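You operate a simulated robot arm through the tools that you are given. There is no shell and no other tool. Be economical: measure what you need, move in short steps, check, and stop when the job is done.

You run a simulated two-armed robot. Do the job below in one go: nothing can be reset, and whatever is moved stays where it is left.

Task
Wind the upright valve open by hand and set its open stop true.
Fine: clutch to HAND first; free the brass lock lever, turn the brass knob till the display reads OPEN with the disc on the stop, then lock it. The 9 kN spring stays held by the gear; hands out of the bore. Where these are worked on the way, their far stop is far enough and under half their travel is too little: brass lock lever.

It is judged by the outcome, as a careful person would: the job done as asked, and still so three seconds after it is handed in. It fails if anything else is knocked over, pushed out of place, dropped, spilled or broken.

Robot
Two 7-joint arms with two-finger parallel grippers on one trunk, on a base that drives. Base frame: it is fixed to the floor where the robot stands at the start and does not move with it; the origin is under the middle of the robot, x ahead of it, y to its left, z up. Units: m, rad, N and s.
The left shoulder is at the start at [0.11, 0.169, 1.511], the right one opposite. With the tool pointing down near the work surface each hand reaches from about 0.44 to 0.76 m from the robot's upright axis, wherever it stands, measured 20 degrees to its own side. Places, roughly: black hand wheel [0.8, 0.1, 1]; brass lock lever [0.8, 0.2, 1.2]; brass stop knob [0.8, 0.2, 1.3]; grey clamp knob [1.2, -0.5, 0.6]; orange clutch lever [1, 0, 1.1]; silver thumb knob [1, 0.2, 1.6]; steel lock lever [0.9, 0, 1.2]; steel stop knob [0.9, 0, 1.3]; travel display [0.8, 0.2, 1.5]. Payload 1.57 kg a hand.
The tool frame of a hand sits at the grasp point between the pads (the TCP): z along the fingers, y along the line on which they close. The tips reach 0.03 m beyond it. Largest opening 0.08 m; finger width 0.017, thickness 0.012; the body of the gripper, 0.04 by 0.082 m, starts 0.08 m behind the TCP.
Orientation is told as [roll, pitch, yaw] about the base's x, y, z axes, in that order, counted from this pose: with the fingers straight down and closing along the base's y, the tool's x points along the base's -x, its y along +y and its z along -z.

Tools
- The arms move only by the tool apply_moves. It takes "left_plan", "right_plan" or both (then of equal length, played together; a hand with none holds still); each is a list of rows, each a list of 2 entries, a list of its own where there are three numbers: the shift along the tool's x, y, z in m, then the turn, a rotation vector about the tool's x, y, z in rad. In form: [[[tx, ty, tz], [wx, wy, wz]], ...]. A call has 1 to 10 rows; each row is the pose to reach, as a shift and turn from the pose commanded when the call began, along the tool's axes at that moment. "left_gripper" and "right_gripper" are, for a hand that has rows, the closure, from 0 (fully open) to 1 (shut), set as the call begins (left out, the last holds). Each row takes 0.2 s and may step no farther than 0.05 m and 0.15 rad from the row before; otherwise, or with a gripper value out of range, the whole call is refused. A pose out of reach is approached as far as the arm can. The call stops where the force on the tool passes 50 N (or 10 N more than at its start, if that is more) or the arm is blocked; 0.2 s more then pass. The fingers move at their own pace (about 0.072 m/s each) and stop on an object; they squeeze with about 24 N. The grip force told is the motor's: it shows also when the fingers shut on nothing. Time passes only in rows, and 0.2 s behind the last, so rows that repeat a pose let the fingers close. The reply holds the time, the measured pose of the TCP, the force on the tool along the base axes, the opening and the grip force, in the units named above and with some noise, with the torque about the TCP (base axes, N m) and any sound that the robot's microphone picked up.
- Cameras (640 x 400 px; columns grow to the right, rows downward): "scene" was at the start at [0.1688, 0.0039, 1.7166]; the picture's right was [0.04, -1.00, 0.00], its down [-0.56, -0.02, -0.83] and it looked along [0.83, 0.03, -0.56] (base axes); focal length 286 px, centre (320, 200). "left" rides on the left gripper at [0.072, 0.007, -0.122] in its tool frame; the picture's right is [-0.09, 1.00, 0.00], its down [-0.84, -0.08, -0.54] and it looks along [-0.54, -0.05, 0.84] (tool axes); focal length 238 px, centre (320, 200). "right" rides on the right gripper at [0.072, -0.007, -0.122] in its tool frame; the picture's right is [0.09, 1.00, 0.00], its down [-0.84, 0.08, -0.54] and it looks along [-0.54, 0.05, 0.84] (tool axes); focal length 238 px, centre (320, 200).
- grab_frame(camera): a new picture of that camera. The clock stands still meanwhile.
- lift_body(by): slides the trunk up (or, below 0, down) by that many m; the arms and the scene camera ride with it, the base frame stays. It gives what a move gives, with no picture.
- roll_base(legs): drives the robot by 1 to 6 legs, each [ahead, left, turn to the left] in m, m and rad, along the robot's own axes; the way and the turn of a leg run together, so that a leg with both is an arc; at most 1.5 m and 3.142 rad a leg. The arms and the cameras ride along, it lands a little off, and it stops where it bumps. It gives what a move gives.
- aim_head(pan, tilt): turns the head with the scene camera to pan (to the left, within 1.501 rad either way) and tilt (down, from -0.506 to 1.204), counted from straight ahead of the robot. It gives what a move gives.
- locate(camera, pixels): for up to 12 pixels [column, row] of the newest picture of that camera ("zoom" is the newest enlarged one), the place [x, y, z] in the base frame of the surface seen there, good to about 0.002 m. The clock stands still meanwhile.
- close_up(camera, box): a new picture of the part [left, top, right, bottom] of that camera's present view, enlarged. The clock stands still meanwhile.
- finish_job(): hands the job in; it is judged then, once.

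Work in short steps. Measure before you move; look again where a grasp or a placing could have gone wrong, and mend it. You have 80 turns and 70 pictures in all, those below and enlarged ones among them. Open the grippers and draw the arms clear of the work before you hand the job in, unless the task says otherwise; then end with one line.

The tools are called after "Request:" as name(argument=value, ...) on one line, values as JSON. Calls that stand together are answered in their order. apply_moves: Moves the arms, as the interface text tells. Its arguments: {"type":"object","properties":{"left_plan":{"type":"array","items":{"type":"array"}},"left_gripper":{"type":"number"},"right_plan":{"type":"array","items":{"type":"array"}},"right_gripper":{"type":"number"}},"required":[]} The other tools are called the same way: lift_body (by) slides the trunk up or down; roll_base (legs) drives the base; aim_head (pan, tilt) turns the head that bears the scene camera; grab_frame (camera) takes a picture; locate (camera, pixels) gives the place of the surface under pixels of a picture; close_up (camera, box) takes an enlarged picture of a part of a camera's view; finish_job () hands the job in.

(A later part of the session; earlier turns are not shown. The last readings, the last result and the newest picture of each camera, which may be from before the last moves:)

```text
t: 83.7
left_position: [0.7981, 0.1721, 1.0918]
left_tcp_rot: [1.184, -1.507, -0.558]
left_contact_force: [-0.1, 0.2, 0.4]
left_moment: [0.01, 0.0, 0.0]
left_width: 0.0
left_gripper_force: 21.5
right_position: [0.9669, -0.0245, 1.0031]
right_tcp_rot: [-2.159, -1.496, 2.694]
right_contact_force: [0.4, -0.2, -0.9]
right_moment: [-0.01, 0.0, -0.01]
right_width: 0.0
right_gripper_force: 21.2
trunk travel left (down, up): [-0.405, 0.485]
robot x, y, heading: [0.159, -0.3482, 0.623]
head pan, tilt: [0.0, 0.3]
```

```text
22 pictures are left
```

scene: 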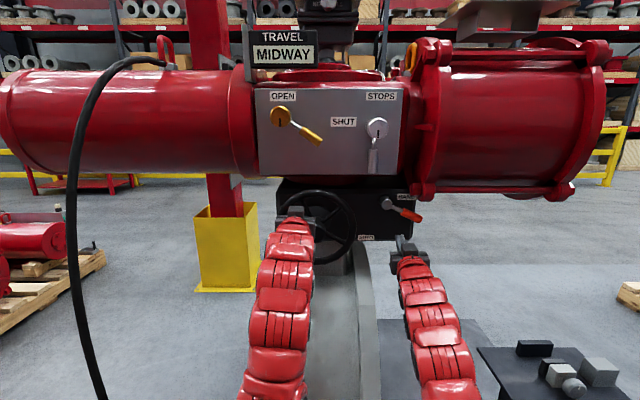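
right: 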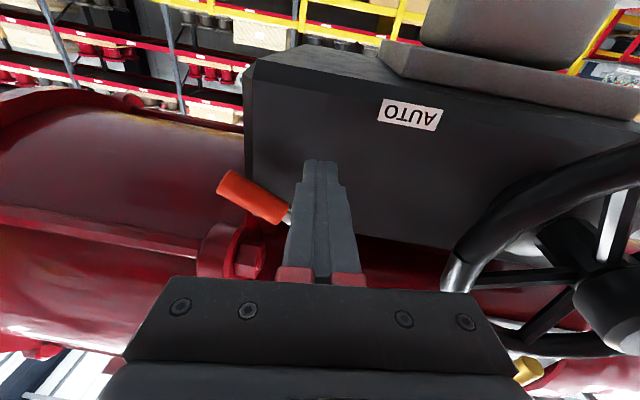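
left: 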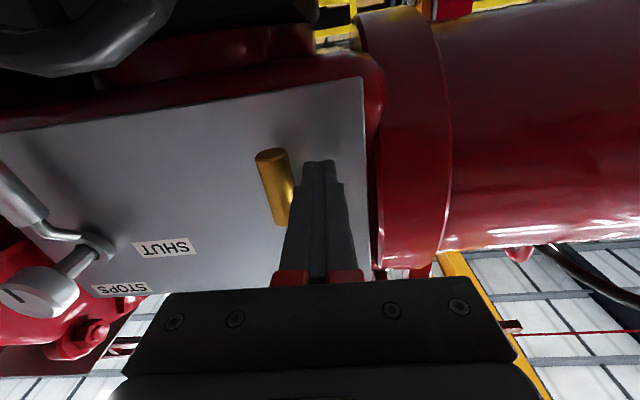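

The finger may or may not still be driving; I check through the left camera whether a spoke is touching it.

Request:
close_up(camera="left", box=[160, 50, 480, 250])

```text
2.00 times, centred on (320, 150) of left
```

zoom: 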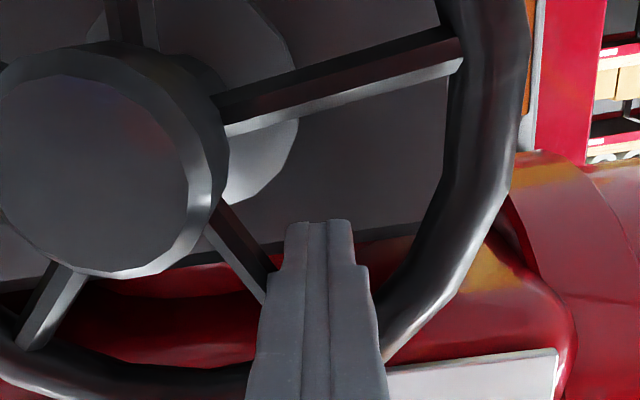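

The spokes stand exactly where they did before (≈187°, 115°): the finger has been passing the spokes without driving them, and the earlier rim contact is what moved the wheel to MIDWAY. I'll grip the rim instead: retract, roll the hand 1.45 rad, straddle the rim at 97° and close.

Request:
apply_moves(left_plan=[[[0, 0, -0.03], [0, 0, 0]], [[0, 0, -0.065], [0, 0, 0]]])

Request:
apply_moves(left_plan=[[[-0.005, -0.003, 0], [0, 0, 0.145]], [[-0.01, -0.005, 0], [0, 0, 0.29]], [[-0.015, -0.008, 0], [0, 0, 0.435]], [[-0.02, -0.01, 0], [0, 0, 0.58]], [[-0.025, -0.013, 0], [0, 0, 0.725]], [[-0.03, -0.015, 0], [0, 0, 0.87]], [[-0.035, -0.018, 0], [0, 0, 1.015]], [[-0.04, -0.021, 0], [0, 0, 1.16]], [[-0.044, -0.024, 0], [0, 0, 1.305]], [[-0.047, -0.0255, 0], [0, 0, 1.45]]], left_gripper=0.44)

Request:
close_up(camera="scene", box=[265, 180, 365, 270])

```text
t: 84.3
left_position: [0.7439, 0.1333, 1.0947]
left_tcp_rot: [1.175, -1.504, -0.548]
left_contact_force: [-0.6, 0.0, -0.1]
left_moment: [0.02, 0.0, 0.01]
left_width: 0.0
left_gripper_force: 21.6
right_position: [0.9659, -0.0255, 1.0032]
right_tcp_rot: [-2.17, -1.496, 2.705]
right_contact_force: [0.0, 0.0, 0.8]
right_moment: [-0.01, -0.01, 0.02]
right_width: 0.0
right_gripper_force: 20.6
trunk travel left (down, up): [-0.405, 0.485]
robot x, y, heading: [0.1593, -0.3447, 0.619]
head pan, tilt: [0.0, 0.3]
```

```text
t: 86.5
left_position: [0.7625, 0.1092, 1.139]
left_tcp_rot: [1.546, -0.057, -0.944]
left_contact_force: [0.1, -0.5, -0.3]
left_moment: [0.04, 0.03, -0.03]
left_width: 0.0448
left_gripper_force: 0.0
right_position: [0.9674, -0.026, 1.0033]
right_tcp_rot: [-2.167, -1.494, 2.703]
right_contact_force: [-1.0, -0.4, -0.2]
right_moment: [-0.02, -0.02, -0.02]
right_width: 0.0001
right_gripper_force: 21.3
trunk travel left (down, up): [-0.405, 0.485]
robot x, y, heading: [0.1604, -0.3484, 0.623]
head pan, tilt: [0.0, 0.3]
```

```text
4.44 times, centred on (315, 225) of scene
```

zoom: 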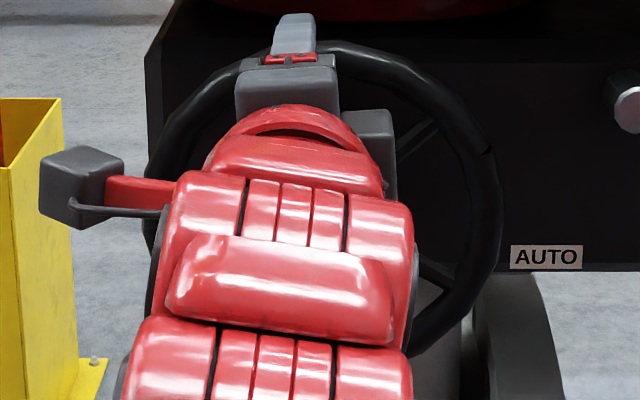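

The rolled hand is over the rim's top at u 0.354, z 1.139. I insert 0.07 m and close on the rim.

Request:
apply_moves(left_plan=[[[0, 0, 0.035], [0, 0, 0]], [[0, 0, 0.07], [0, 0, 0]]])

Request:
apply_moves(left_plan=[[[0, 0, 0], [0, 0, 0]], [[0, 0, 0], [0, 0, 0]], [[0, 0, 0], [0, 0, 0]]], left_gripper=1.0)

```text
t: 87.1
left_position: [0.8201, 0.148, 1.1388]
left_tcp_rot: [1.546, -0.059, -0.943]
left_contact_force: [0.0, 0.5, -0.5]
left_moment: [0.04, 0.01, -0.01]
left_width: 0.0447
left_gripper_force: 0.1
right_position: [0.9674, -0.0253, 1.0028]
right_tcp_rot: [-2.162, -1.497, 2.696]
right_contact_force: [0.1, -0.3, 0.0]
right_moment: [-0.02, -0.01, 0.0]
right_width: 0.0
right_gripper_force: 20.9
trunk travel left (down, up): [-0.405, 0.485]
robot x, y, heading: [0.1593, -0.3463, 0.627]
head pan, tilt: [0.0, 0.3]
```

```text
t: 87.9
left_position: [0.8202, 0.1497, 1.1333]
left_tcp_rot: [1.54, -0.057, -0.94]
left_contact_force: [-12.3, -7.1, -27.3]
left_moment: [0.39, 0.47, -0.54]
left_width: 0.0223
left_gripper_force: 35.5
right_position: [0.966, -0.0244, 1.0023]
right_tcp_rot: [-2.148, -1.498, 2.685]
right_contact_force: [0.0, -0.8, 0.4]
right_moment: [-0.01, 0.02, 0.01]
right_width: 0.0
right_gripper_force: 21.4
trunk travel left (down, up): [-0.405, 0.485]
robot x, y, heading: [0.1621, -0.3482, 0.624]
head pan, tilt: [0.0, 0.3]
```

The fingers hold the rim (0.022 m, 35 N); the rim centre is about 5 mm lower than I commanded. I sweep 1.45 rad counter-clockwise along radius 0.085.

Request:
apply_moves(left_plan=[[[0.0123, -0.0059, 0], [0, 0, -0.145]], [[0.0243, -0.0085, 0], [0, 0, -0.29]], [[0.0358, -0.0129, 0], [0, 0, -0.435]], [[0.0466, -0.0188, 0], [0, 0, -0.58]], [[0.0564, -0.0264, 0], [0, 0, -0.725]], [[0.065, -0.0352, 0], [0, 0, -0.87]], [[0.0722, -0.0452, 0], [0, 0, -1.015]], [[0.078, -0.0561, 0], [0, 0, -1.16]], [[0.0821, -0.0677, 0], [0, 0, -1.305]], [[0.0844, -0.0797, 0], [0, 0, -1.45]]])

Request:
grab_frame(camera="scene")

```text
t: 90.1
left_position: [0.7744, 0.2138, 1.0496]
left_tcp_rot: [1.131, -1.504, -0.505]
left_contact_force: [16.4, 1.2, -10.0]
left_moment: [1.0, -0.01, -0.22]
left_width: 0.0225
left_gripper_force: 35.4
right_position: [0.9706, -0.0258, 1.0]
right_tcp_rot: [-2.142, -1.5, 2.676]
right_contact_force: [-0.4, 0.6, 0.4]
right_moment: [0.01, 0.0, 0.06]
right_width: 0.0
right_gripper_force: 21.0
trunk travel left (down, up): [-0.405, 0.485]
robot x, y, heading: [0.1642, -0.3494, 0.618]
head pan, tilt: [0.0, 0.3]
```

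```text
19 pictures are left
```

scene: 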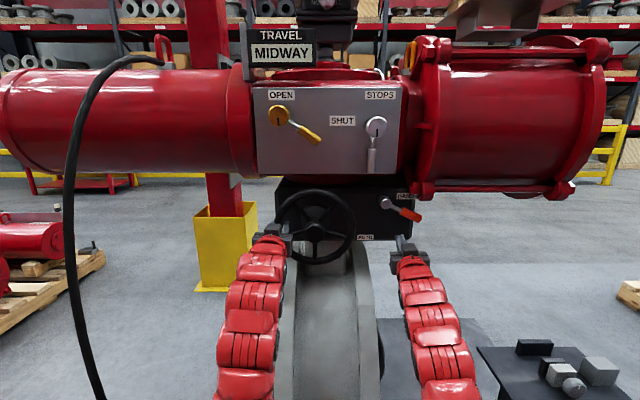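

It works: the wheel turned ~84° with the grip sound (θ 180° now). I chain: sweep to 264°, release and retract, unroll back to the top, re-grip, and sweep again.

Request:
apply_moves(left_plan=[[[0.0123, -0.0009, 0], [0, 0, -0.145]], [[0.0243, -0.0035, 0], [0, 0, -0.29]], [[0.0358, -0.0079, 0], [0, 0, -0.435]], [[0.0466, -0.0138, 0], [0, 0, -0.58]], [[0.0564, -0.0214, 0], [0, 0, -0.725]], [[0.065, -0.0302, 0], [0, 0, -0.87]], [[0.0722, -0.0402, 0], [0, 0, -1.015]], [[0.078, -0.0511, 0], [0, 0, -1.16]], [[0.0821, -0.0627, 0], [0, 0, -1.305]], [[0.0844, -0.0747, 0], [0, 0, -1.45]]])

Request:
apply_moves(left_plan=[[[0, 0, 0], [0, 0, 0]], [[0, 0, 0], [0, 0, 0]], [[0, 0, -0.04], [0, 0, 0]], [[0, 0, -0.07], [0, 0, 0]]], left_gripper=0.44)

Request:
grab_frame(camera="scene")

```text
t: 92.3
left_position: [0.8052, 0.1636, 0.9625]
left_tcp_rot: [-1.541, -0.181, 2.202]
left_contact_force: [-17.3, 19.2, 0.6]
left_moment: [0.32, 0.45, -0.41]
left_width: 0.0271
left_gripper_force: 37.6
right_position: [0.9633, -0.0201, 1.004]
right_tcp_rot: [-2.143, -1.495, 2.682]
right_contact_force: [-0.9, 0.8, 0.6]
right_moment: [-0.01, 0.03, -0.03]
right_width: 0.0001
right_gripper_force: 21.0
trunk travel left (down, up): [-0.405, 0.485]
robot x, y, heading: [0.1594, -0.3513, 0.624]
head pan, tilt: [0.0, 0.3]
```

```text
t: 93.3
left_position: [0.7529, 0.1159, 0.9684]
left_tcp_rot: [-1.548, -0.181, 2.194]
left_contact_force: [0.2, -0.2, -0.6]
left_moment: [-0.02, 0.02, 0.01]
left_width: 0.045
left_gripper_force: 0.1
right_position: [0.9671, -0.0262, 1.0039]
right_tcp_rot: [-2.17, -1.496, 2.704]
right_contact_force: [0.3, -0.9, -0.6]
right_moment: [0.02, 0.05, -0.03]
right_width: 0.0
right_gripper_force: 21.4
trunk travel left (down, up): [-0.405, 0.485]
robot x, y, heading: [0.1571, -0.3446, 0.626]
head pan, tilt: [0.0, 0.3]
```

```text
18 pictures are left
```

scene: 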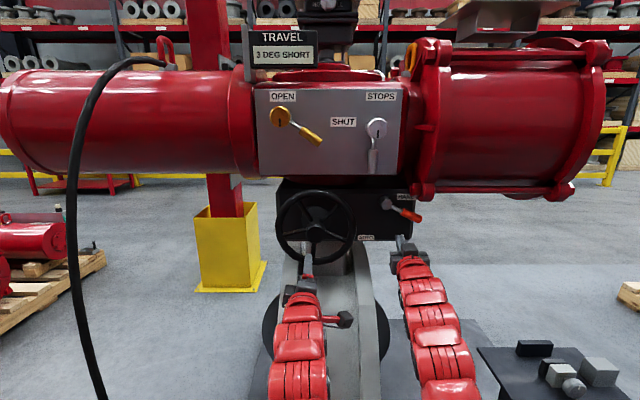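

Display reads "3 DEG SHORT" and the fingers slipped on the last bit: the disc is on the brass stop. Now the brass knob; I unroll the left hand while backing it to clear, and measure the knob.

Request:
apply_moves(left_plan=[[[0, 0, -0.01], [0, 0, 0.145]], [[-0.01, 0, -0.01], [0, 0, 0.29]], [[-0.03, 0.0, -0.01], [0, 0, 0.435]], [[-0.05, 0.0, -0.01], [0, 0, 0.58]], [[-0.07, -0.01, -0.01], [0, 0, 0.725]], [[-0.09, -0.03, -0.01], [0, 0, 0.87]], [[-0.1, -0.06, -0.01], [0, 0, 1.015]], [[-0.11, -0.1, -0.01], [0, 0, 1.16]], [[-0.11, -0.14, -0.01], [0, 0, 1.305]], [[-0.11, -0.18, -0.01], [0, 0, 1.45]]])

Request:
close_up(camera="scene", box=[240, 85, 340, 185])

Request:
locate(camera="zoom", pixels=[[180, 120], [150, 118], [215, 118], [182, 80], [182, 160], [217, 125], [290, 160], [300, 185], [360, 225], [250, 160]])

```text
t: 95.5
left_position: [0.7053, 0.1717, 1.1622]
left_tcp_rot: [1.214, -1.503, -0.588]
left_contact_force: [0.1, -0.7, -0.2]
left_moment: [0.05, 0.01, 0.0]
left_width: 0.0447
left_gripper_force: 0.1
right_position: [0.9666, -0.0246, 1.0046]
right_tcp_rot: [-2.172, -1.495, 2.708]
right_contact_force: [-0.6, 0.4, -0.2]
right_moment: [-0.02, 0.02, 0.03]
right_width: 0.0
right_gripper_force: 21.0
trunk travel left (down, up): [-0.405, 0.485]
robot x, y, heading: [0.1618, -0.3488, 0.623]
head pan, tilt: [0.0, 0.3]
```

```text
4.00 times, centred on (290, 135) of scene
```

zoom: 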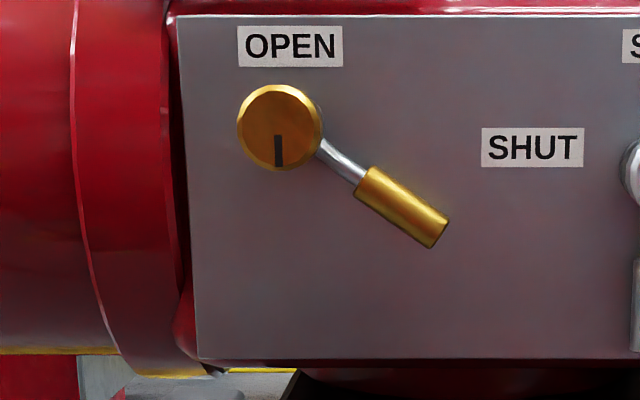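

```text
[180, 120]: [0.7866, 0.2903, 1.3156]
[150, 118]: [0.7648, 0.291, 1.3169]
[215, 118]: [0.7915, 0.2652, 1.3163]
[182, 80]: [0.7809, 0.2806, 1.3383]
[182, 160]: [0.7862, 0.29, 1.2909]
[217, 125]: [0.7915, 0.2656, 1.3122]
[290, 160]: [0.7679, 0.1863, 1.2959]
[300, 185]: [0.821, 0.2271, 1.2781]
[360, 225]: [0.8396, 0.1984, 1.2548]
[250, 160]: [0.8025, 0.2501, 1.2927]
```

I locate the knob's centre and edges in that zoom (centre (280,125), edges at 240/320 and 88/165).

Request:
locate(camera="zoom", pixels=[[280, 125], [243, 125], [316, 125], [280, 92], [280, 163], [318, 110], [330, 150], [400, 205]])

```text
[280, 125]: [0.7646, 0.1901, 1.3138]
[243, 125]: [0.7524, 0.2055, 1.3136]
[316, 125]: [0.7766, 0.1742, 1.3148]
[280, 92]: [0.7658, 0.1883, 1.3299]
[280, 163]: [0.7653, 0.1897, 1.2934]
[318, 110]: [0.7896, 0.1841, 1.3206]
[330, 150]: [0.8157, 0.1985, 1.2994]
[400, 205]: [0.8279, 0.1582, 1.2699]
```

Knob: centre u 0.2896, z 1.312, radius 0.02, face at depth 0.733. I bring the left hand in front, opened to 0.06 and pre-rolled 1.2 rad clockwise, then onto the knob.

Request:
apply_moves(left_plan=[[[-0.02, 0, -0.01], [0, 0, 0.15]], [[-0.04, -0.005, -0.01], [0, 0, 0.3]], [[-0.06, -0.01, -0.01], [0, 0, 0.45]], [[-0.08, -0.01, -0.01], [0, 0, 0.6]], [[-0.1, -0.015, -0.01], [0, 0, 0.75]], [[-0.12, -0.0196, -0.01], [0, 0, 0.9]], [[-0.14, -0.0196, -0.01], [0, 0, 1.05]], [[-0.15, -0.0196, -0.01], [0, 0, 1.2]]], left_gripper=0.25)

Request:
close_up(camera="left", box=[160, 50, 480, 250])

```text
t: 97.3
left_position: [0.7169, 0.1457, 1.3124]
left_tcp_rot: [1.545, -0.309, -0.935]
left_contact_force: [-1.0, 0.3, -0.3]
left_moment: [0.03, -0.01, -0.01]
left_width: 0.0597
left_gripper_force: 0.0
right_position: [0.9664, -0.0258, 1.0027]
right_tcp_rot: [-2.166, -1.496, 2.701]
right_contact_force: [-0.6, 0.3, 0.7]
right_moment: [0.0, 0.0, 0.05]
right_width: 0.0
right_gripper_force: 21.4
trunk travel left (down, up): [-0.405, 0.485]
robot x, y, heading: [0.1591, -0.3489, 0.629]
head pan, tilt: [0.0, 0.3]
```

```text
2.00 times, centred on (320, 150) of left
```

zoom: 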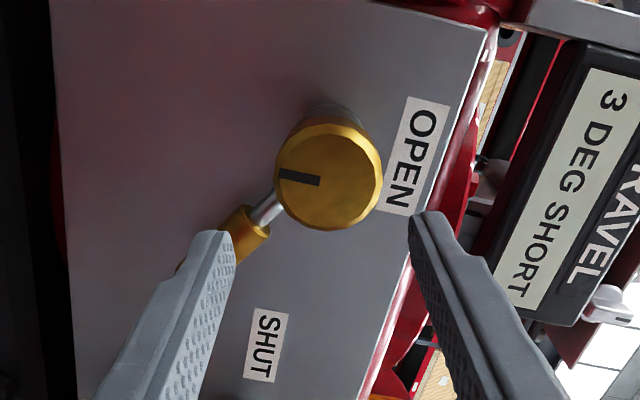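

The knob is centred between the pads, slightly left (0.008 m). I correct, advance 0.057 m, and close on it.

Request:
apply_moves(left_plan=[[[0.0076, 0.0025, 0.0], [0, 0, 0]], [[0.0076, 0.0025, 0.03], [0, 0, 0]], [[0.0076, 0.0025, 0.057], [0, 0, 0]]])

Request:
apply_moves(left_plan=[[[0, 0, 0], [0, 0, 0]], [[0, 0, 0], [0, 0, 0]], [[0, 0, 0], [0, 0, 0]]], left_gripper=1.0)

```text
t: 98.1
left_position: [0.76, 0.188, 1.3071]
left_tcp_rot: [1.544, -0.309, -0.935]
left_contact_force: [0.6, -0.4, 1.1]
left_moment: [-0.02, -0.03, 0.02]
left_width: 0.0597
left_gripper_force: 0.0
right_position: [0.967, -0.025, 1.0036]
right_tcp_rot: [-2.161, -1.496, 2.696]
right_contact_force: [0.9, -0.3, -0.3]
right_moment: [0.03, -0.01, 0.01]
right_width: 0.0
right_gripper_force: 21.1
trunk travel left (down, up): [-0.405, 0.485]
robot x, y, heading: [0.1612, -0.3465, 0.625]
head pan, tilt: [0.0, 0.3]
```

```text
t: 98.9
left_position: [0.7561, 0.1876, 1.3121]
left_tcp_rot: [1.553, -0.312, -0.936]
left_contact_force: [10.2, 13.9, 30.5]
left_moment: [0.47, -0.81, 0.36]
left_width: 0.0441
left_gripper_force: 44.9
right_position: [0.967, -0.0254, 1.005]
right_tcp_rot: [-2.172, -1.496, 2.704]
right_contact_force: [0.7, 0.4, -0.2]
right_moment: [0.0, 0.03, -0.04]
right_width: 0.0
right_gripper_force: 21.3
trunk travel left (down, up): [-0.405, 0.485]
robot x, y, heading: [0.1617, -0.3485, 0.625]
head pan, tilt: [0.0, 0.3]
```

The knob is held (0.044 m) with ~5 mm vertical misalignment, which I relieve. I turn counter-clockwise 0.6 rad and read the display.

Request:
apply_moves(left_plan=[[[-0.0015, 0.0048, 0], [0, 0, 0]], [[-0.0015, 0.0048, 0], [0, 0, -0.15]], [[-0.0015, 0.0048, 0], [0, 0, -0.3]], [[-0.0015, 0.0048, 0], [0, 0, -0.45]], [[-0.0015, 0.0048, 0], [0, 0, -0.6]]])

Request:
close_up(camera="left", box=[160, 50, 640, 350])

```text
t: 99.5
left_position: [0.7553, 0.1886, 1.3101]
left_tcp_rot: [1.565, -0.425, -0.937]
left_contact_force: [5.9, 2.7, 10.8]
left_moment: [0.06, -0.15, 0.85]
left_width: 0.0442
left_gripper_force: 45.2
left hand out of reach, approached as far as the arm can: row 1, 2
right_position: [0.9676, -0.0261, 1.0028]
right_tcp_rot: [-2.16, -1.494, 2.696]
right_contact_force: [-0.4, -0.4, 0.6]
right_moment: [0.03, -0.02, 0.03]
right_width: 0.0001
right_gripper_force: 21.3
trunk travel left (down, up): [-0.405, 0.485]
robot x, y, heading: [0.1565, -0.3488, 0.62]
head pan, tilt: [0.0, 0.3]
stopped in row 2 (left hand): the force on the tool passed its limit at 72 N (the readings are from after the stop); the commanded pose is now the measured one
```

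```text
1.33 times, centred on (400, 200) of left
```

zoom: 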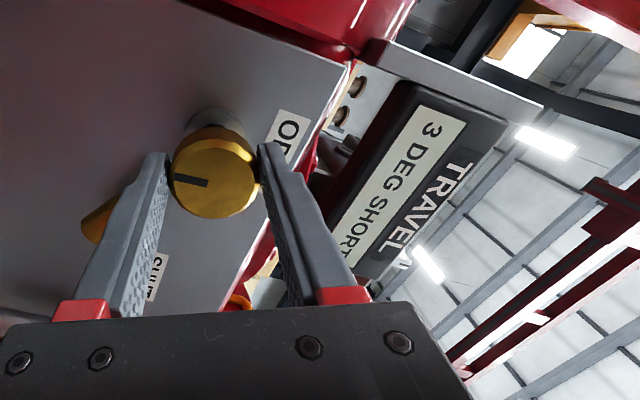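

It stopped on a 72 N side load after ~0.12 rad while re-centring. From the now-relaxed pose I try a pure turn again.

Request:
apply_moves(left_plan=[[[0, 0, 0], [0, 0, -0.1]], [[0, 0, 0], [0, 0, -0.2]], [[0, 0, 0], [0, 0, -0.3]], [[0, 0, 0], [0, 0, -0.4]], [[0, 0, 0], [0, 0, -0.5]], [[0, 0, 0], [0, 0, -0.6]]])

Request:
close_up(camera="left", box=[160, 50, 640, 350])

```text
t: 100.9
left_position: [0.7551, 0.1855, 1.3092]
left_tcp_rot: [1.549, -1.025, -0.924]
left_contact_force: [-2.4, -5.1, -0.6]
left_moment: [0.3, -0.34, -0.59]
left_width: 0.044
left_gripper_force: 45.4
right_position: [0.9681, -0.0262, 1.0026]
right_tcp_rot: [-2.175, -1.494, 2.711]
right_contact_force: [-0.7, -0.7, -1.0]
right_moment: [0.01, 0.02, -0.04]
right_width: 0.0
right_gripper_force: 21.3
trunk travel left (down, up): [-0.405, 0.485]
robot x, y, heading: [0.1588, -0.3463, 0.621]
head pan, tilt: [0.0, 0.3]
```

```text
1.33 times, centred on (400, 200) of left
```

zoom: 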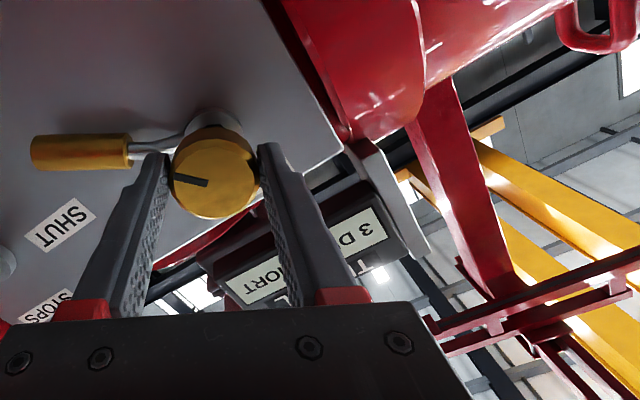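

The knob turns with the hand (mark kept its place between the pads); the display still says 3 DEG SHORT. I turn another 1.45 rad and read again.

Request:
apply_moves(left_plan=[[[0, 0, 0], [0, 0, -0.145]], [[0, 0, 0], [0, 0, -0.29]], [[0, 0, 0], [0, 0, -0.435]], [[0, 0, 0], [0, 0, -0.58]], [[0, 0, 0], [0, 0, -0.725]], [[0, 0, 0], [0, 0, -0.87]], [[0, 0, 0], [0, 0, -1.015]], [[0, 0, 0], [0, 0, -1.16]], [[0, 0, 0], [0, 0, -1.305]], [[0, 0, 0], [0, 0, -1.45]]])

Request:
close_up(camera="scene", box=[230, 20, 350, 180])

```text
t: 103.1
left_position: [0.758, 0.1826, 1.3102]
left_tcp_rot: [-1.562, -0.669, 2.191]
left_contact_force: [8.2, -20.0, -4.7]
left_moment: [-0.09, 0.21, -1.17]
left_width: 0.0437
left_gripper_force: 45.6
right_position: [0.969, -0.0284, 1.0025]
right_tcp_rot: [-2.191, -1.5, 2.725]
right_contact_force: [-0.6, 0.1, -0.4]
right_moment: [0.0, 0.02, 0.0]
right_width: 0.0
right_gripper_force: 21.1
trunk travel left (down, up): [-0.405, 0.485]
robot x, y, heading: [0.1623, -0.3497, 0.62]
head pan, tilt: [0.0, 0.3]
```

```text
2.50 times, centred on (290, 100) of scene
```

zoom: 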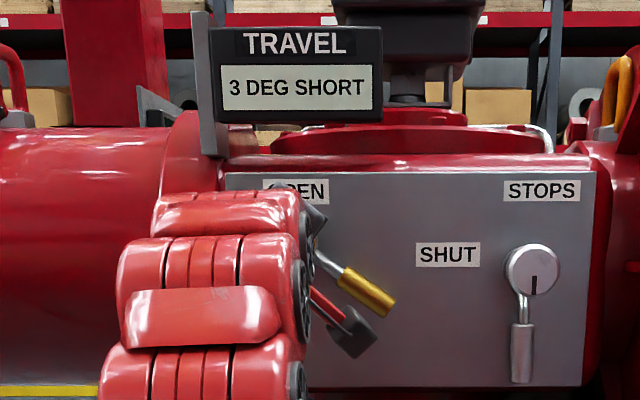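

Still 3 DEG SHORT after ~2.1 rad: the stop has moved, but the disc must now be wound onto it. I release the knob, take the rim again at 149°, and wind a little (~35°).

Request:
apply_moves(left_plan=[[[0, 0, 0], [0, 0, 0]], [[0, 0, 0], [0, 0, 0]], [[0, 0, -0.03], [0, 0, 0]], [[0, 0, -0.06], [0, 0, 0]]], left_gripper=0.25)

Request:
apply_moves(left_plan=[[[0.013, 0.0174, 0], [0, 0, 0.145]], [[0.026, 0.0347, 0], [0, 0, 0.29]], [[0.039, 0.0521, 0], [0, 0, 0.435]], [[0.052, 0.0694, 0], [0, 0, 0.58]], [[0.065, 0.0868, 0], [0, 0, 0.725]], [[0.078, 0.1042, 0], [0, 0, 0.87]], [[0.091, 0.1215, 0], [0, 0, 1.015]], [[0.104, 0.1389, 0], [0, 0, 1.16]], [[0.117, 0.1562, 0], [0, 0, 1.305]], [[0.13, 0.1736, 0], [0, 0, 1.45]]])

Request:
close_up(camera="left", box=[160, 50, 480, 250])

```text
t: 104.1
left_position: [0.7063, 0.1532, 1.308]
left_tcp_rot: [-1.557, -0.668, 2.192]
left_contact_force: [-0.5, -0.4, -0.5]
left_moment: [-0.01, 0.01, -0.02]
left_width: 0.0598
left_gripper_force: 0.0
right_position: [0.9671, -0.0253, 1.003]
right_tcp_rot: [-2.166, -1.496, 2.7]
right_contact_force: [-0.6, -0.7, -0.3]
right_moment: [-0.01, 0.02, 0.01]
right_width: 0.0
right_gripper_force: 21.6
trunk travel left (down, up): [-0.405, 0.485]
robot x, y, heading: [0.1601, -0.3467, 0.622]
head pan, tilt: [0.0, 0.3]
```

```text
t: 106.3
left_position: [0.701, 0.1552, 1.0932]
left_tcp_rot: [1.551, -1.023, -0.926]
left_contact_force: [-0.1, 0.0, -0.2]
left_moment: [-0.03, -0.01, 0.01]
left_width: 0.0599
left_gripper_force: 0.2
right_position: [0.9689, -0.0251, 1.0035]
right_tcp_rot: [-2.16, -1.497, 2.696]
right_contact_force: [-0.1, 0.3, 1.1]
right_moment: [-0.01, -0.02, 0.01]
right_width: 0.0
right_gripper_force: 20.9
trunk travel left (down, up): [-0.405, 0.485]
robot x, y, heading: [0.1607, -0.3451, 0.619]
head pan, tilt: [0.0, 0.3]
```

```text
2.00 times, centred on (320, 150) of left
```

zoom: 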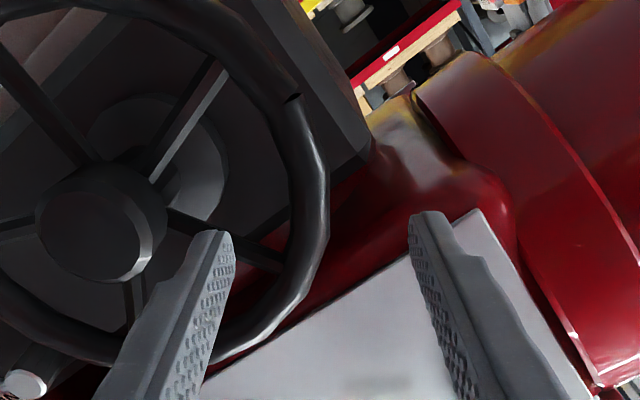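

The rim lies between the pads (offset 0.007 m). I correct, insert, close and wind 0.6 rad counter-clockwise.

Request:
apply_moves(left_plan=[[[-0.0034, -0.0057, 0.03], [0, 0, 0]], [[-0.0034, -0.0057, 0.065], [0, 0, 0]], [[-0.0034, -0.0057, 0.096], [0, 0, 0]]])

Request:
apply_moves(left_plan=[[[0, 0, 0], [0, 0, 0]], [[0, 0, 0], [0, 0, 0]], [[0, 0, 0], [0, 0, 0]]], left_gripper=1.0)

Request:
apply_moves(left_plan=[[[0.0084, -0.0004, 0], [0, 0, -0.1]], [[0.0168, -0.0017, 0], [0, 0, -0.2]], [[0.025, -0.0038, 0], [0, 0, -0.3]], [[0.0329, -0.0067, 0], [0, 0, -0.4]], [[0.0405, -0.0103, 0], [0, 0, -0.5]], [[0.0477, -0.0148, 0], [0, 0, -0.6]]])

Request:
grab_frame(camera="scene")

```text
t: 107.1
left_position: [0.7843, 0.2066, 1.0933]
left_tcp_rot: [1.553, -1.025, -0.927]
left_contact_force: [0.3, -1.0, 0.1]
left_moment: [0.0, -0.02, 0.02]
left_width: 0.0602
left_gripper_force: 0.1
right_position: [0.9676, -0.0251, 1.0027]
right_tcp_rot: [-2.163, -1.498, 2.698]
right_contact_force: [0.6, 0.2, -0.5]
right_moment: [-0.02, 0.02, 0.0]
right_width: 0.0
right_gripper_force: 21.6
trunk travel left (down, up): [-0.405, 0.485]
robot x, y, heading: [0.1621, -0.3438, 0.621]
head pan, tilt: [0.0, 0.3]
```

```text
t: 107.9
left_position: [0.7866, 0.2033, 1.0924]
left_tcp_rot: [1.551, -1.026, -0.924]
left_contact_force: [6.0, -6.4, -1.8]
left_moment: [-0.58, 0.05, 0.19]
left_width: 0.0211
left_gripper_force: 34.4
right_position: [0.9689, -0.0257, 1.0028]
right_tcp_rot: [-2.168, -1.497, 2.704]
right_contact_force: [-0.3, 0.3, -1.0]
right_moment: [-0.02, 0.01, 0.04]
right_width: 0.0
right_gripper_force: 21.8
trunk travel left (down, up): [-0.405, 0.485]
robot x, y, heading: [0.1632, -0.3488, 0.619]
head pan, tilt: [0.0, 0.3]
```

```text
t: 109.3
left_position: [0.7737, 0.2156, 1.0425]
left_tcp_rot: [-1.347, -1.517, 1.978]
left_contact_force: [3.0, -8.6, 12.0]
left_moment: [0.32, 0.15, -0.12]
left_width: 0.0233
left_gripper_force: 35.8
right_position: [0.9657, -0.0268, 1.0046]
right_tcp_rot: [-2.198, -1.496, 2.732]
right_contact_force: [0.3, 0.0, -0.1]
right_moment: [-0.02, -0.03, 0.03]
right_width: 0.0
right_gripper_force: 21.3
trunk travel left (down, up): [-0.405, 0.485]
robot x, y, heading: [0.1617, -0.3468, 0.62]
head pan, tilt: [0.0, 0.3]
```

```text
11 pictures are left
```

scene: 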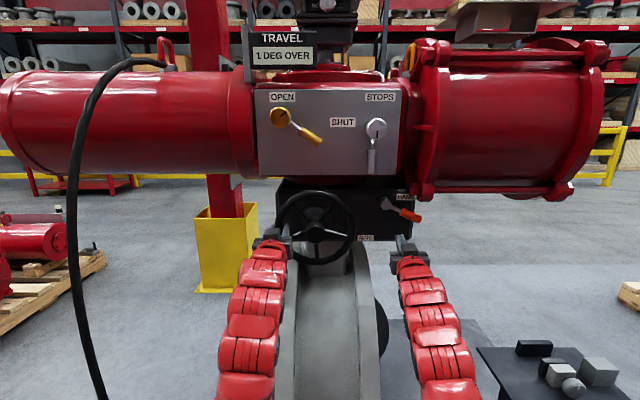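

"1 DEG OVER", with the disc on the stop (the rim moved far less than the hand). So ~0.5 rad of knob per degree: I back the wheel off a little so the stop is unloaded, and release it.

Request:
apply_moves(left_plan=[[[-0.0084, -0.0004, 0], [0, 0, 0.1]], [[-0.0168, -0.0017, 0], [0, 0, 0.2]], [[-0.025, -0.0038, 0], [0, 0, 0.3]], [[-0.0329, -0.0067, 0], [0, 0, 0.4]]])

Request:
apply_moves(left_plan=[[[0, 0, 0], [0, 0, 0]], [[0, 0, 0], [0, 0, 0]], [[0, 0, -0.04], [0, 0, 0]], [[0, 0, -0.085], [0, 0, 0]]], left_gripper=0.25)

Request:
close_up(camera="scene", box=[230, 20, 350, 180])

```text
t: 110.3
left_position: [0.7772, 0.2116, 1.0769]
left_tcp_rot: [1.541, -1.222, -0.91]
left_contact_force: [-18.4, -17.6, -8.1]
left_moment: [0.14, 0.42, 0.11]
left_width: 0.0233
left_gripper_force: 35.6
right_position: [0.9662, -0.0269, 1.0041]
right_tcp_rot: [-2.199, -1.497, 2.731]
right_contact_force: [-0.8, 0.1, -0.4]
right_moment: [-0.02, -0.01, 0.01]
right_width: 0.0001
right_gripper_force: 21.6
trunk travel left (down, up): [-0.405, 0.485]
robot x, y, heading: [0.1606, -0.3468, 0.628]
head pan, tilt: [0.0, 0.3]
```

```text
t: 111.3
left_position: [0.7084, 0.1621, 1.0788]
left_tcp_rot: [1.543, -1.225, -0.915]
left_contact_force: [-0.4, -0.4, -0.4]
left_moment: [0.05, -0.05, -0.01]
left_width: 0.0601
left_gripper_force: 0.0
right_position: [0.9675, -0.0251, 1.0037]
right_tcp_rot: [-2.166, -1.495, 2.699]
right_contact_force: [-0.7, 0.2, -0.9]
right_moment: [0.01, -0.02, 0.01]
right_width: 0.0
right_gripper_force: 21.4
trunk travel left (down, up): [-0.405, 0.485]
robot x, y, heading: [0.1612, -0.3467, 0.621]
head pan, tilt: [0.0, 0.3]
```

```text
2.50 times, centred on (290, 100) of scene
```

zoom: 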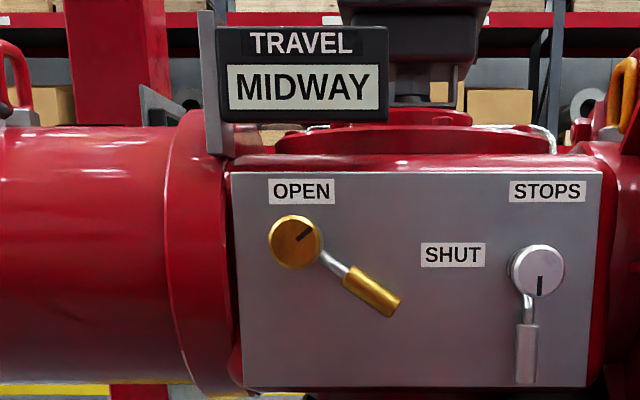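

Backed off to MIDWAY; the knob's mark now points up-right (≈2.2 rad from its start). I go to the knob again with the present hand roll and close on it.

Request:
apply_moves(left_plan=[[[-0.037, 0.0116, 0], [0, 0, 0]], [[-0.074, 0.0231, 0], [0, 0, 0]], [[-0.111, 0.0347, 0], [0, 0, 0]], [[-0.148, 0.0462, 0], [0, 0, 0]], [[-0.185, 0.0578, 0], [0, 0, 0]], [[-0.2218, 0.0693, 0], [0, 0, 0]], [[-0.2218, 0.0693, 0.025], [0, 0, 0]], [[-0.2218, 0.0693, 0.054], [0, 0, 0]]])

Request:
apply_moves(left_plan=[[[0, 0, 0], [0, 0, 0]], [[0, 0, 0], [0, 0, 0]], [[0, 0, 0], [0, 0, 0]]], left_gripper=1.0)

```text
t: 113.1
left_position: [0.7633, 0.1902, 1.3095]
left_tcp_rot: [1.537, -1.224, -0.91]
left_contact_force: [-1.3, 0.0, 0.0]
left_moment: [0.0, 0.01, -0.03]
left_width: 0.0597
left_gripper_force: 0.1
right_position: [0.9677, -0.0254, 1.0025]
right_tcp_rot: [-2.157, -1.497, 2.695]
right_contact_force: [-1.0, 0.6, 0.6]
right_moment: [-0.01, 0.0, 0.01]
right_width: 0.0
right_gripper_force: 21.6
trunk travel left (down, up): [-0.405, 0.485]
robot x, y, heading: [0.1615, -0.3471, 0.624]
head pan, tilt: [0.0, 0.3]
```

```text
t: 113.9
left_position: [0.7627, 0.1901, 1.3104]
left_tcp_rot: [1.542, -1.224, -0.912]
left_contact_force: [3.1, 3.0, 5.6]
left_moment: [-0.03, 0.08, -0.2]
left_width: 0.0444
left_gripper_force: 44.6
right_position: [0.9664, -0.025, 1.0028]
right_tcp_rot: [-2.159, -1.498, 2.694]
right_contact_force: [0.2, -0.3, 0.0]
right_moment: [-0.01, 0.02, 0.04]
right_width: 0.0
right_gripper_force: 21.8
trunk travel left (down, up): [-0.405, 0.485]
robot x, y, heading: [0.1616, -0.3474, 0.622]
head pan, tilt: [0.0, 0.3]
```

The knob is held well centred (5 N side load). I turn it clockwise 0.5 rad, release, go back to the rim at 132°, grip and wind back onto the stop.

Request:
apply_moves(left_plan=[[[0, 0, 0], [0, 0, 0.125]], [[0, 0, 0], [0, 0, 0.25]], [[0, 0, 0], [0, 0, 0.375]], [[0, 0, 0], [0, 0, 0.5]]])

Request:
apply_moves(left_plan=[[[0, 0, 0], [0, 0, 0]], [[0, 0, 0], [0, 0, 0]], [[0, 0, -0.03], [0, 0, 0]], [[0, 0, -0.06], [0, 0, 0]]], left_gripper=0.25)

Request:
apply_moves(left_plan=[[[0.024, -0.0316, 0], [0, 0, 0]], [[0.048, -0.0632, 0], [0, 0, 0]], [[0.072, -0.0948, 0], [0, 0, 0]], [[0.096, -0.1264, 0], [0, 0, 0]], [[0.12, -0.158, 0], [0, 0, 0]]])

Request:
close_up(camera="scene", box=[230, 20, 350, 180])

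```text
t: 114.9
left_position: [0.7612, 0.1898, 1.3098]
left_tcp_rot: [1.559, -0.722, -0.931]
left_contact_force: [17.0, 21.5, 28.9]
left_moment: [-0.01, -0.14, -0.25]
left_width: 0.0445
left_gripper_force: 44.5
right_position: [0.9683, -0.0232, 1.0022]
right_tcp_rot: [-2.146, -1.494, 2.68]
right_contact_force: [0.2, 0.1, -0.2]
right_moment: [0.0, 0.01, 0.05]
right_width: 0.0
right_gripper_force: 21.1
trunk travel left (down, up): [-0.405, 0.485]
robot x, y, heading: [0.1605, -0.3452, 0.628]
head pan, tilt: [0.0, 0.3]
```

```text
t: 115.9
left_position: [0.712, 0.1535, 1.3117]
left_tcp_rot: [1.555, -0.723, -0.93]
left_contact_force: [-0.3, 0.0, 0.0]
left_moment: [0.0, -0.03, 0.03]
left_width: 0.0604
left_gripper_force: 0.0
right_position: [0.967, -0.025, 1.0029]
right_tcp_rot: [-2.167, -1.495, 2.704]
right_contact_force: [-0.3, -0.9, -0.1]
right_moment: [0.03, 0.0, 0.02]
right_width: 0.0002
right_gripper_force: 21.7
trunk travel left (down, up): [-0.405, 0.485]
robot x, y, heading: [0.1649, -0.3504, 0.616]
head pan, tilt: [0.0, 0.3]
```

```text
t: 117.1
left_position: [0.721, 0.1395, 1.1132]
left_tcp_rot: [1.557, -0.724, -0.93]
left_contact_force: [0.3, -1.0, -0.3]
left_moment: [-0.03, -0.01, -0.02]
left_width: 0.06
left_gripper_force: 0.1
right_position: [0.9668, -0.0248, 1.0029]
right_tcp_rot: [-2.163, -1.496, 2.697]
right_contact_force: [-0.3, -0.6, -0.6]
right_moment: [0.02, 0.05, -0.04]
right_width: 0.0
right_gripper_force: 22.0
trunk travel left (down, up): [-0.405, 0.485]
robot x, y, heading: [0.1595, -0.3449, 0.621]
head pan, tilt: [0.0, 0.3]
```

```text
2.50 times, centred on (290, 100) of scene
```

zoom: 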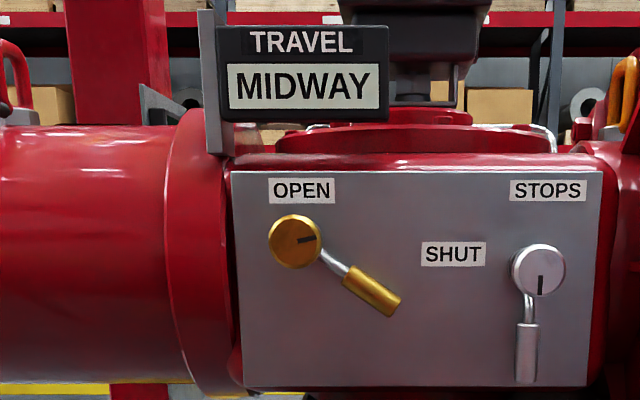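

The mark turned clockwise ~0.5 rad. The hand is at the rim (u 0.305, z 1.113); I insert, grip and wind 0.7 rad counter-clockwise onto the stop.

Request:
apply_moves(left_plan=[[[0, 0, 0.03], [0, 0, 0]], [[0, 0, 0.06], [0, 0, 0]], [[0, 0, 0.089], [0, 0, 0]]])

Request:
apply_moves(left_plan=[[[0, 0, 0], [0, 0, 0]], [[0, 0, 0], [0, 0, 0]], [[0, 0, 0], [0, 0, 0]]], left_gripper=1.0)

Request:
apply_moves(left_plan=[[[0.0084, -0.0004, 0], [0, 0, -0.1]], [[0.0168, -0.0017, 0], [0, 0, -0.2]], [[0.025, -0.0038, 0], [0, 0, -0.3]], [[0.0329, -0.0067, 0], [0, 0, -0.4]], [[0.0405, -0.0103, 0], [0, 0, -0.5]], [[0.0477, -0.0148, 0], [0, 0, -0.6]], [[0.0544, -0.0199, 0], [0, 0, -0.7]]])

Request:
close_up(camera="scene", box=[230, 20, 350, 180])

```text
t: 117.9
left_position: [0.7916, 0.192, 1.1133]
left_tcp_rot: [1.554, -0.724, -0.931]
left_contact_force: [0.3, 0.4, 0.4]
left_moment: [0.0, 0.02, 0.01]
left_width: 0.0601
left_gripper_force: 0.1
right_position: [0.9676, -0.0251, 1.0023]
right_tcp_rot: [-2.159, -1.498, 2.693]
right_contact_force: [-0.5, 0.3, 0.1]
right_moment: [-0.01, 0.01, -0.02]
right_width: 0.0
right_gripper_force: 21.4
trunk travel left (down, up): [-0.405, 0.485]
robot x, y, heading: [0.1591, -0.3461, 0.62]
head pan, tilt: [0.0, 0.3]
```

```text
t: 118.7
left_position: [0.7927, 0.1902, 1.1124]
left_tcp_rot: [1.556, -0.725, -0.935]
left_contact_force: [4.1, -5.1, -2.3]
left_moment: [-0.57, -0.04, 0.2]
left_width: 0.0221
left_gripper_force: 35.4
right_position: [0.9687, -0.0254, 1.0024]
right_tcp_rot: [-2.164, -1.498, 2.699]
right_contact_force: [0.5, 0.5, 0.8]
right_moment: [0.02, 0.01, -0.01]
right_width: 0.0002
right_gripper_force: 21.4
trunk travel left (down, up): [-0.405, 0.485]
robot x, y, heading: [0.1646, -0.348, 0.619]
head pan, tilt: [0.0, 0.3]
```

```text
t: 120.3
left_position: [0.7741, 0.2106, 1.0641]
left_tcp_rot: [1.544, -1.425, -0.915]
left_contact_force: [9.9, -10.4, 22.8]
left_moment: [0.71, 0.25, -0.12]
left_width: 0.0231
left_gripper_force: 35.4
right_position: [0.9672, -0.0284, 1.0057]
right_tcp_rot: [-2.205, -1.497, 2.74]
right_contact_force: [0.3, -0.3, 1.1]
right_moment: [-0.01, 0.02, 0.03]
right_width: 0.0
right_gripper_force: 21.5
trunk travel left (down, up): [-0.405, 0.485]
robot x, y, heading: [0.1626, -0.3465, 0.619]
head pan, tilt: [0.0, 0.3]
```

```text
2.50 times, centred on (290, 100) of scene
```

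zoom: 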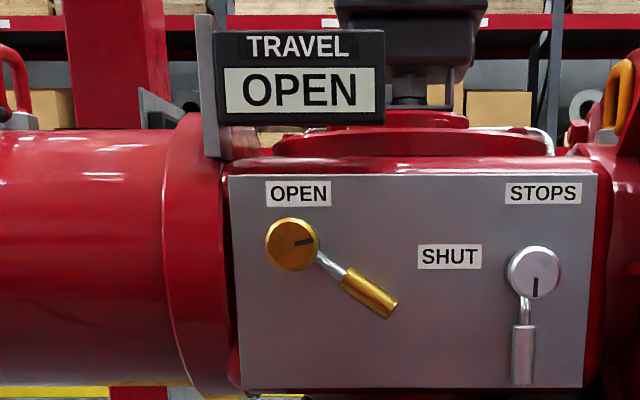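

OPEN is shown with 23 N resistance. I press 0.4 rad further to be sure the disc is on the stop, then release and retract, and read again.

Request:
apply_moves(left_plan=[[[0.0084, -0.0004, 0], [0, 0, -0.1]], [[0.0168, -0.0017, 0], [0, 0, -0.2]], [[0.025, -0.0038, 0], [0, 0, -0.3]], [[0.0329, -0.0067, 0], [0, 0, -0.4]]])

Request:
apply_moves(left_plan=[[[0, 0, 0], [0, 0, 0]], [[0, 0, 0], [0, 0, 0]], [[0, 0, -0.04], [0, 0, 0]], [[0, 0, -0.085], [0, 0, 0]]], left_gripper=0.25)

Request:
close_up(camera="scene", box=[230, 20, 350, 180])

Request:
locate(camera="zoom", pixels=[[345, 275], [370, 293], [392, 310], [322, 262]])

```text
t: 121.3
left_position: [0.7727, 0.2106, 1.0304]
left_tcp_rot: [-1.55, -1.316, 2.183]
left_contact_force: [-1.0, -0.4, 27.2]
left_moment: [-0.47, -0.58, 0.03]
left_width: 0.0217
left_gripper_force: 35.4
right_position: [0.9638, -0.0269, 1.0061]
right_tcp_rot: [-2.206, -1.495, 2.741]
right_contact_force: [-1.0, -0.2, -0.6]
right_moment: [-0.02, -0.02, -0.02]
right_width: 0.0001
right_gripper_force: 21.4
trunk travel left (down, up): [-0.405, 0.485]
robot x, y, heading: [0.1637, -0.3481, 0.625]
head pan, tilt: [0.0, 0.3]
```

```text
t: 122.3
left_position: [0.7077, 0.1622, 1.0253]
left_tcp_rot: [-1.527, -1.317, 2.158]
left_contact_force: [-0.1, -0.4, -0.3]
left_moment: [0.05, -0.02, -0.01]
left_width: 0.0603
left_gripper_force: 0.1
right_position: [0.9659, -0.0246, 1.0038]
right_tcp_rot: [-2.167, -1.495, 2.704]
right_contact_force: [-0.5, 0.3, 1.3]
right_moment: [-0.04, 0.0, 0.02]
right_width: 0.0
right_gripper_force: 21.2
trunk travel left (down, up): [-0.405, 0.485]
robot x, y, heading: [0.1637, -0.3497, 0.621]
head pan, tilt: [0.0, 0.3]
```

```text
2.50 times, centred on (290, 100) of scene
```

zoom: 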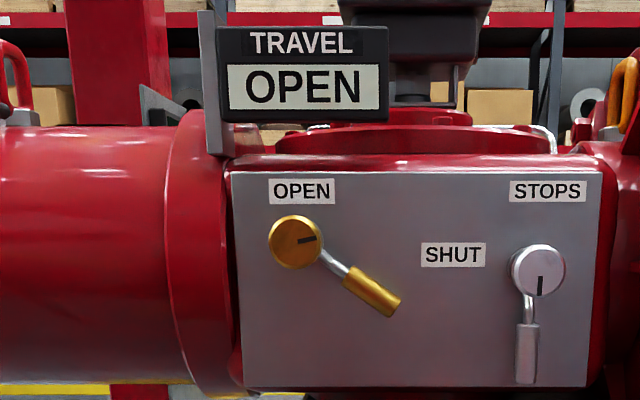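

```text
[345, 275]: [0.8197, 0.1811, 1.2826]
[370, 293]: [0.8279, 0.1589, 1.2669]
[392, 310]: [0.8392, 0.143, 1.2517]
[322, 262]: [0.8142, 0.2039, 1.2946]
```

OPEN holds with the disc on the stop (27 N against further winding). Now lock: the left fingers, shut, go to the upper-right side of the brass handle (mid u 0.352, z 1.267).

Request:
apply_moves(left_plan=[[[-0.0348, -0.0224, 0], [0, 0, 0]], [[-0.0696, -0.0448, 0], [0, 0, 0]], [[-0.1044, -0.0672, 0], [0, 0, 0]], [[-0.1391, -0.0897, 0], [0, 0, 0]], [[-0.1739, -0.1121, 0], [0, 0, 0]], [[-0.2087, -0.1345, 0], [0, 0, 0]], [[-0.2435, -0.1569, 0], [0, 0, 0]], [[-0.2435, -0.1569, 0.03], [0, 0, 0]], [[-0.2435, -0.1569, 0.06], [0, 0, 0]], [[-0.2435, -0.1569, 0.08], [0, 0, 0]]], left_gripper=1.0)

Request:
close_up(camera="left", box=[160, 50, 480, 250])

```text
t: 124.5
left_position: [0.8168, 0.129, 1.2796]
left_tcp_rot: [-1.552, -1.317, 2.179]
left_contact_force: [-14.1, -9.2, 0.3]
left_moment: [-0.07, 0.13, 0.17]
left_width: 0.0
left_gripper_force: 21.4
left hand out of reach, approached as far as the arm can: row 9, 10
right_position: [0.9651, -0.0254, 1.005]
right_tcp_rot: [-2.205, -1.494, 2.74]
right_contact_force: [0.0, 0.1, 0.4]
right_moment: [-0.01, -0.02, 0.02]
right_width: 0.0
right_gripper_force: 21.6
trunk travel left (down, up): [-0.405, 0.485]
robot x, y, heading: [0.1567, -0.3455, 0.62]
head pan, tilt: [0.0, 0.3]
```

```text
2.00 times, centred on (320, 150) of left
```

zoom: 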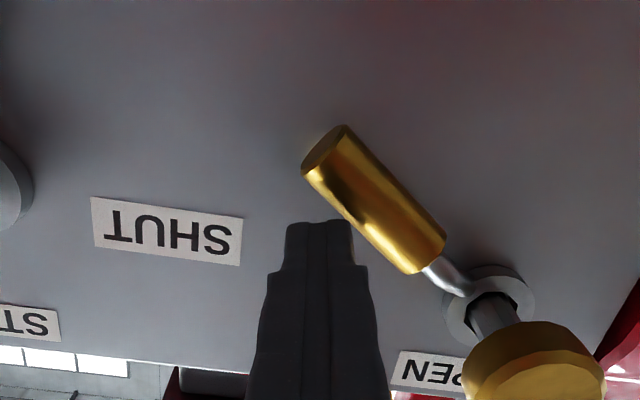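

The fingers are beside the handle but only just deep enough (tip 0.770). I step 1 cm off it, press in 0.015 m, and sweep down-left to the lock stop.

Request:
apply_moves(left_plan=[[[-0.0063, -0.0078, 0], [0, 0, 0]], [[-0.0063, -0.0078, 0.015], [0, 0, 0]], [[0.0074, 0.0173, 0.015], [0, 0, 0]], [[0.0189, 0.0342, 0.015], [0, 0, 0]], [[0.0257, 0.0534, 0.015], [0, 0, 0]], [[0.0274, 0.0669, 0.015], [0, 0, 0]], [[0.0267, 0.0806, 0.015], [0, 0, 0]], [[0.0237, 0.0938, 0.015], [0, 0, 0]]])

Request:
close_up(camera="scene", box=[230, 20, 350, 180])

```text
t: 126.4
left_position: [0.7976, 0.1867, 1.2298]
left_tcp_rot: [-1.553, -1.317, 2.14]
left_contact_force: [15.0, -13.8, 5.7]
left_moment: [0.18, 0.02, -0.41]
left_width: 0.0
left_gripper_force: 21.0
left hand out of reach, approached as far as the arm can: row 2
right_position: [0.9697, -0.0289, 1.0021]
right_tcp_rot: [-2.16, -1.496, 2.69]
right_contact_force: [0.4, 0.7, -0.1]
right_moment: [0.01, -0.01, -0.08]
right_width: 0.0
right_gripper_force: 20.8
trunk travel left (down, up): [-0.405, 0.485]
robot x, y, heading: [0.1618, -0.3477, 0.613]
head pan, tilt: [0.0, 0.3]
stopped in row 8 (left hand): the force on the tool passed its limit at 52 N (the readings are from after the stop); the commanded pose is now the measured one
```

```text
2.50 times, centred on (290, 100) of scene
```

zoom: 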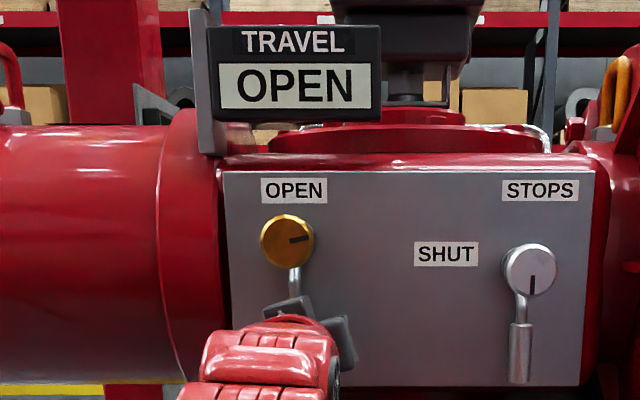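

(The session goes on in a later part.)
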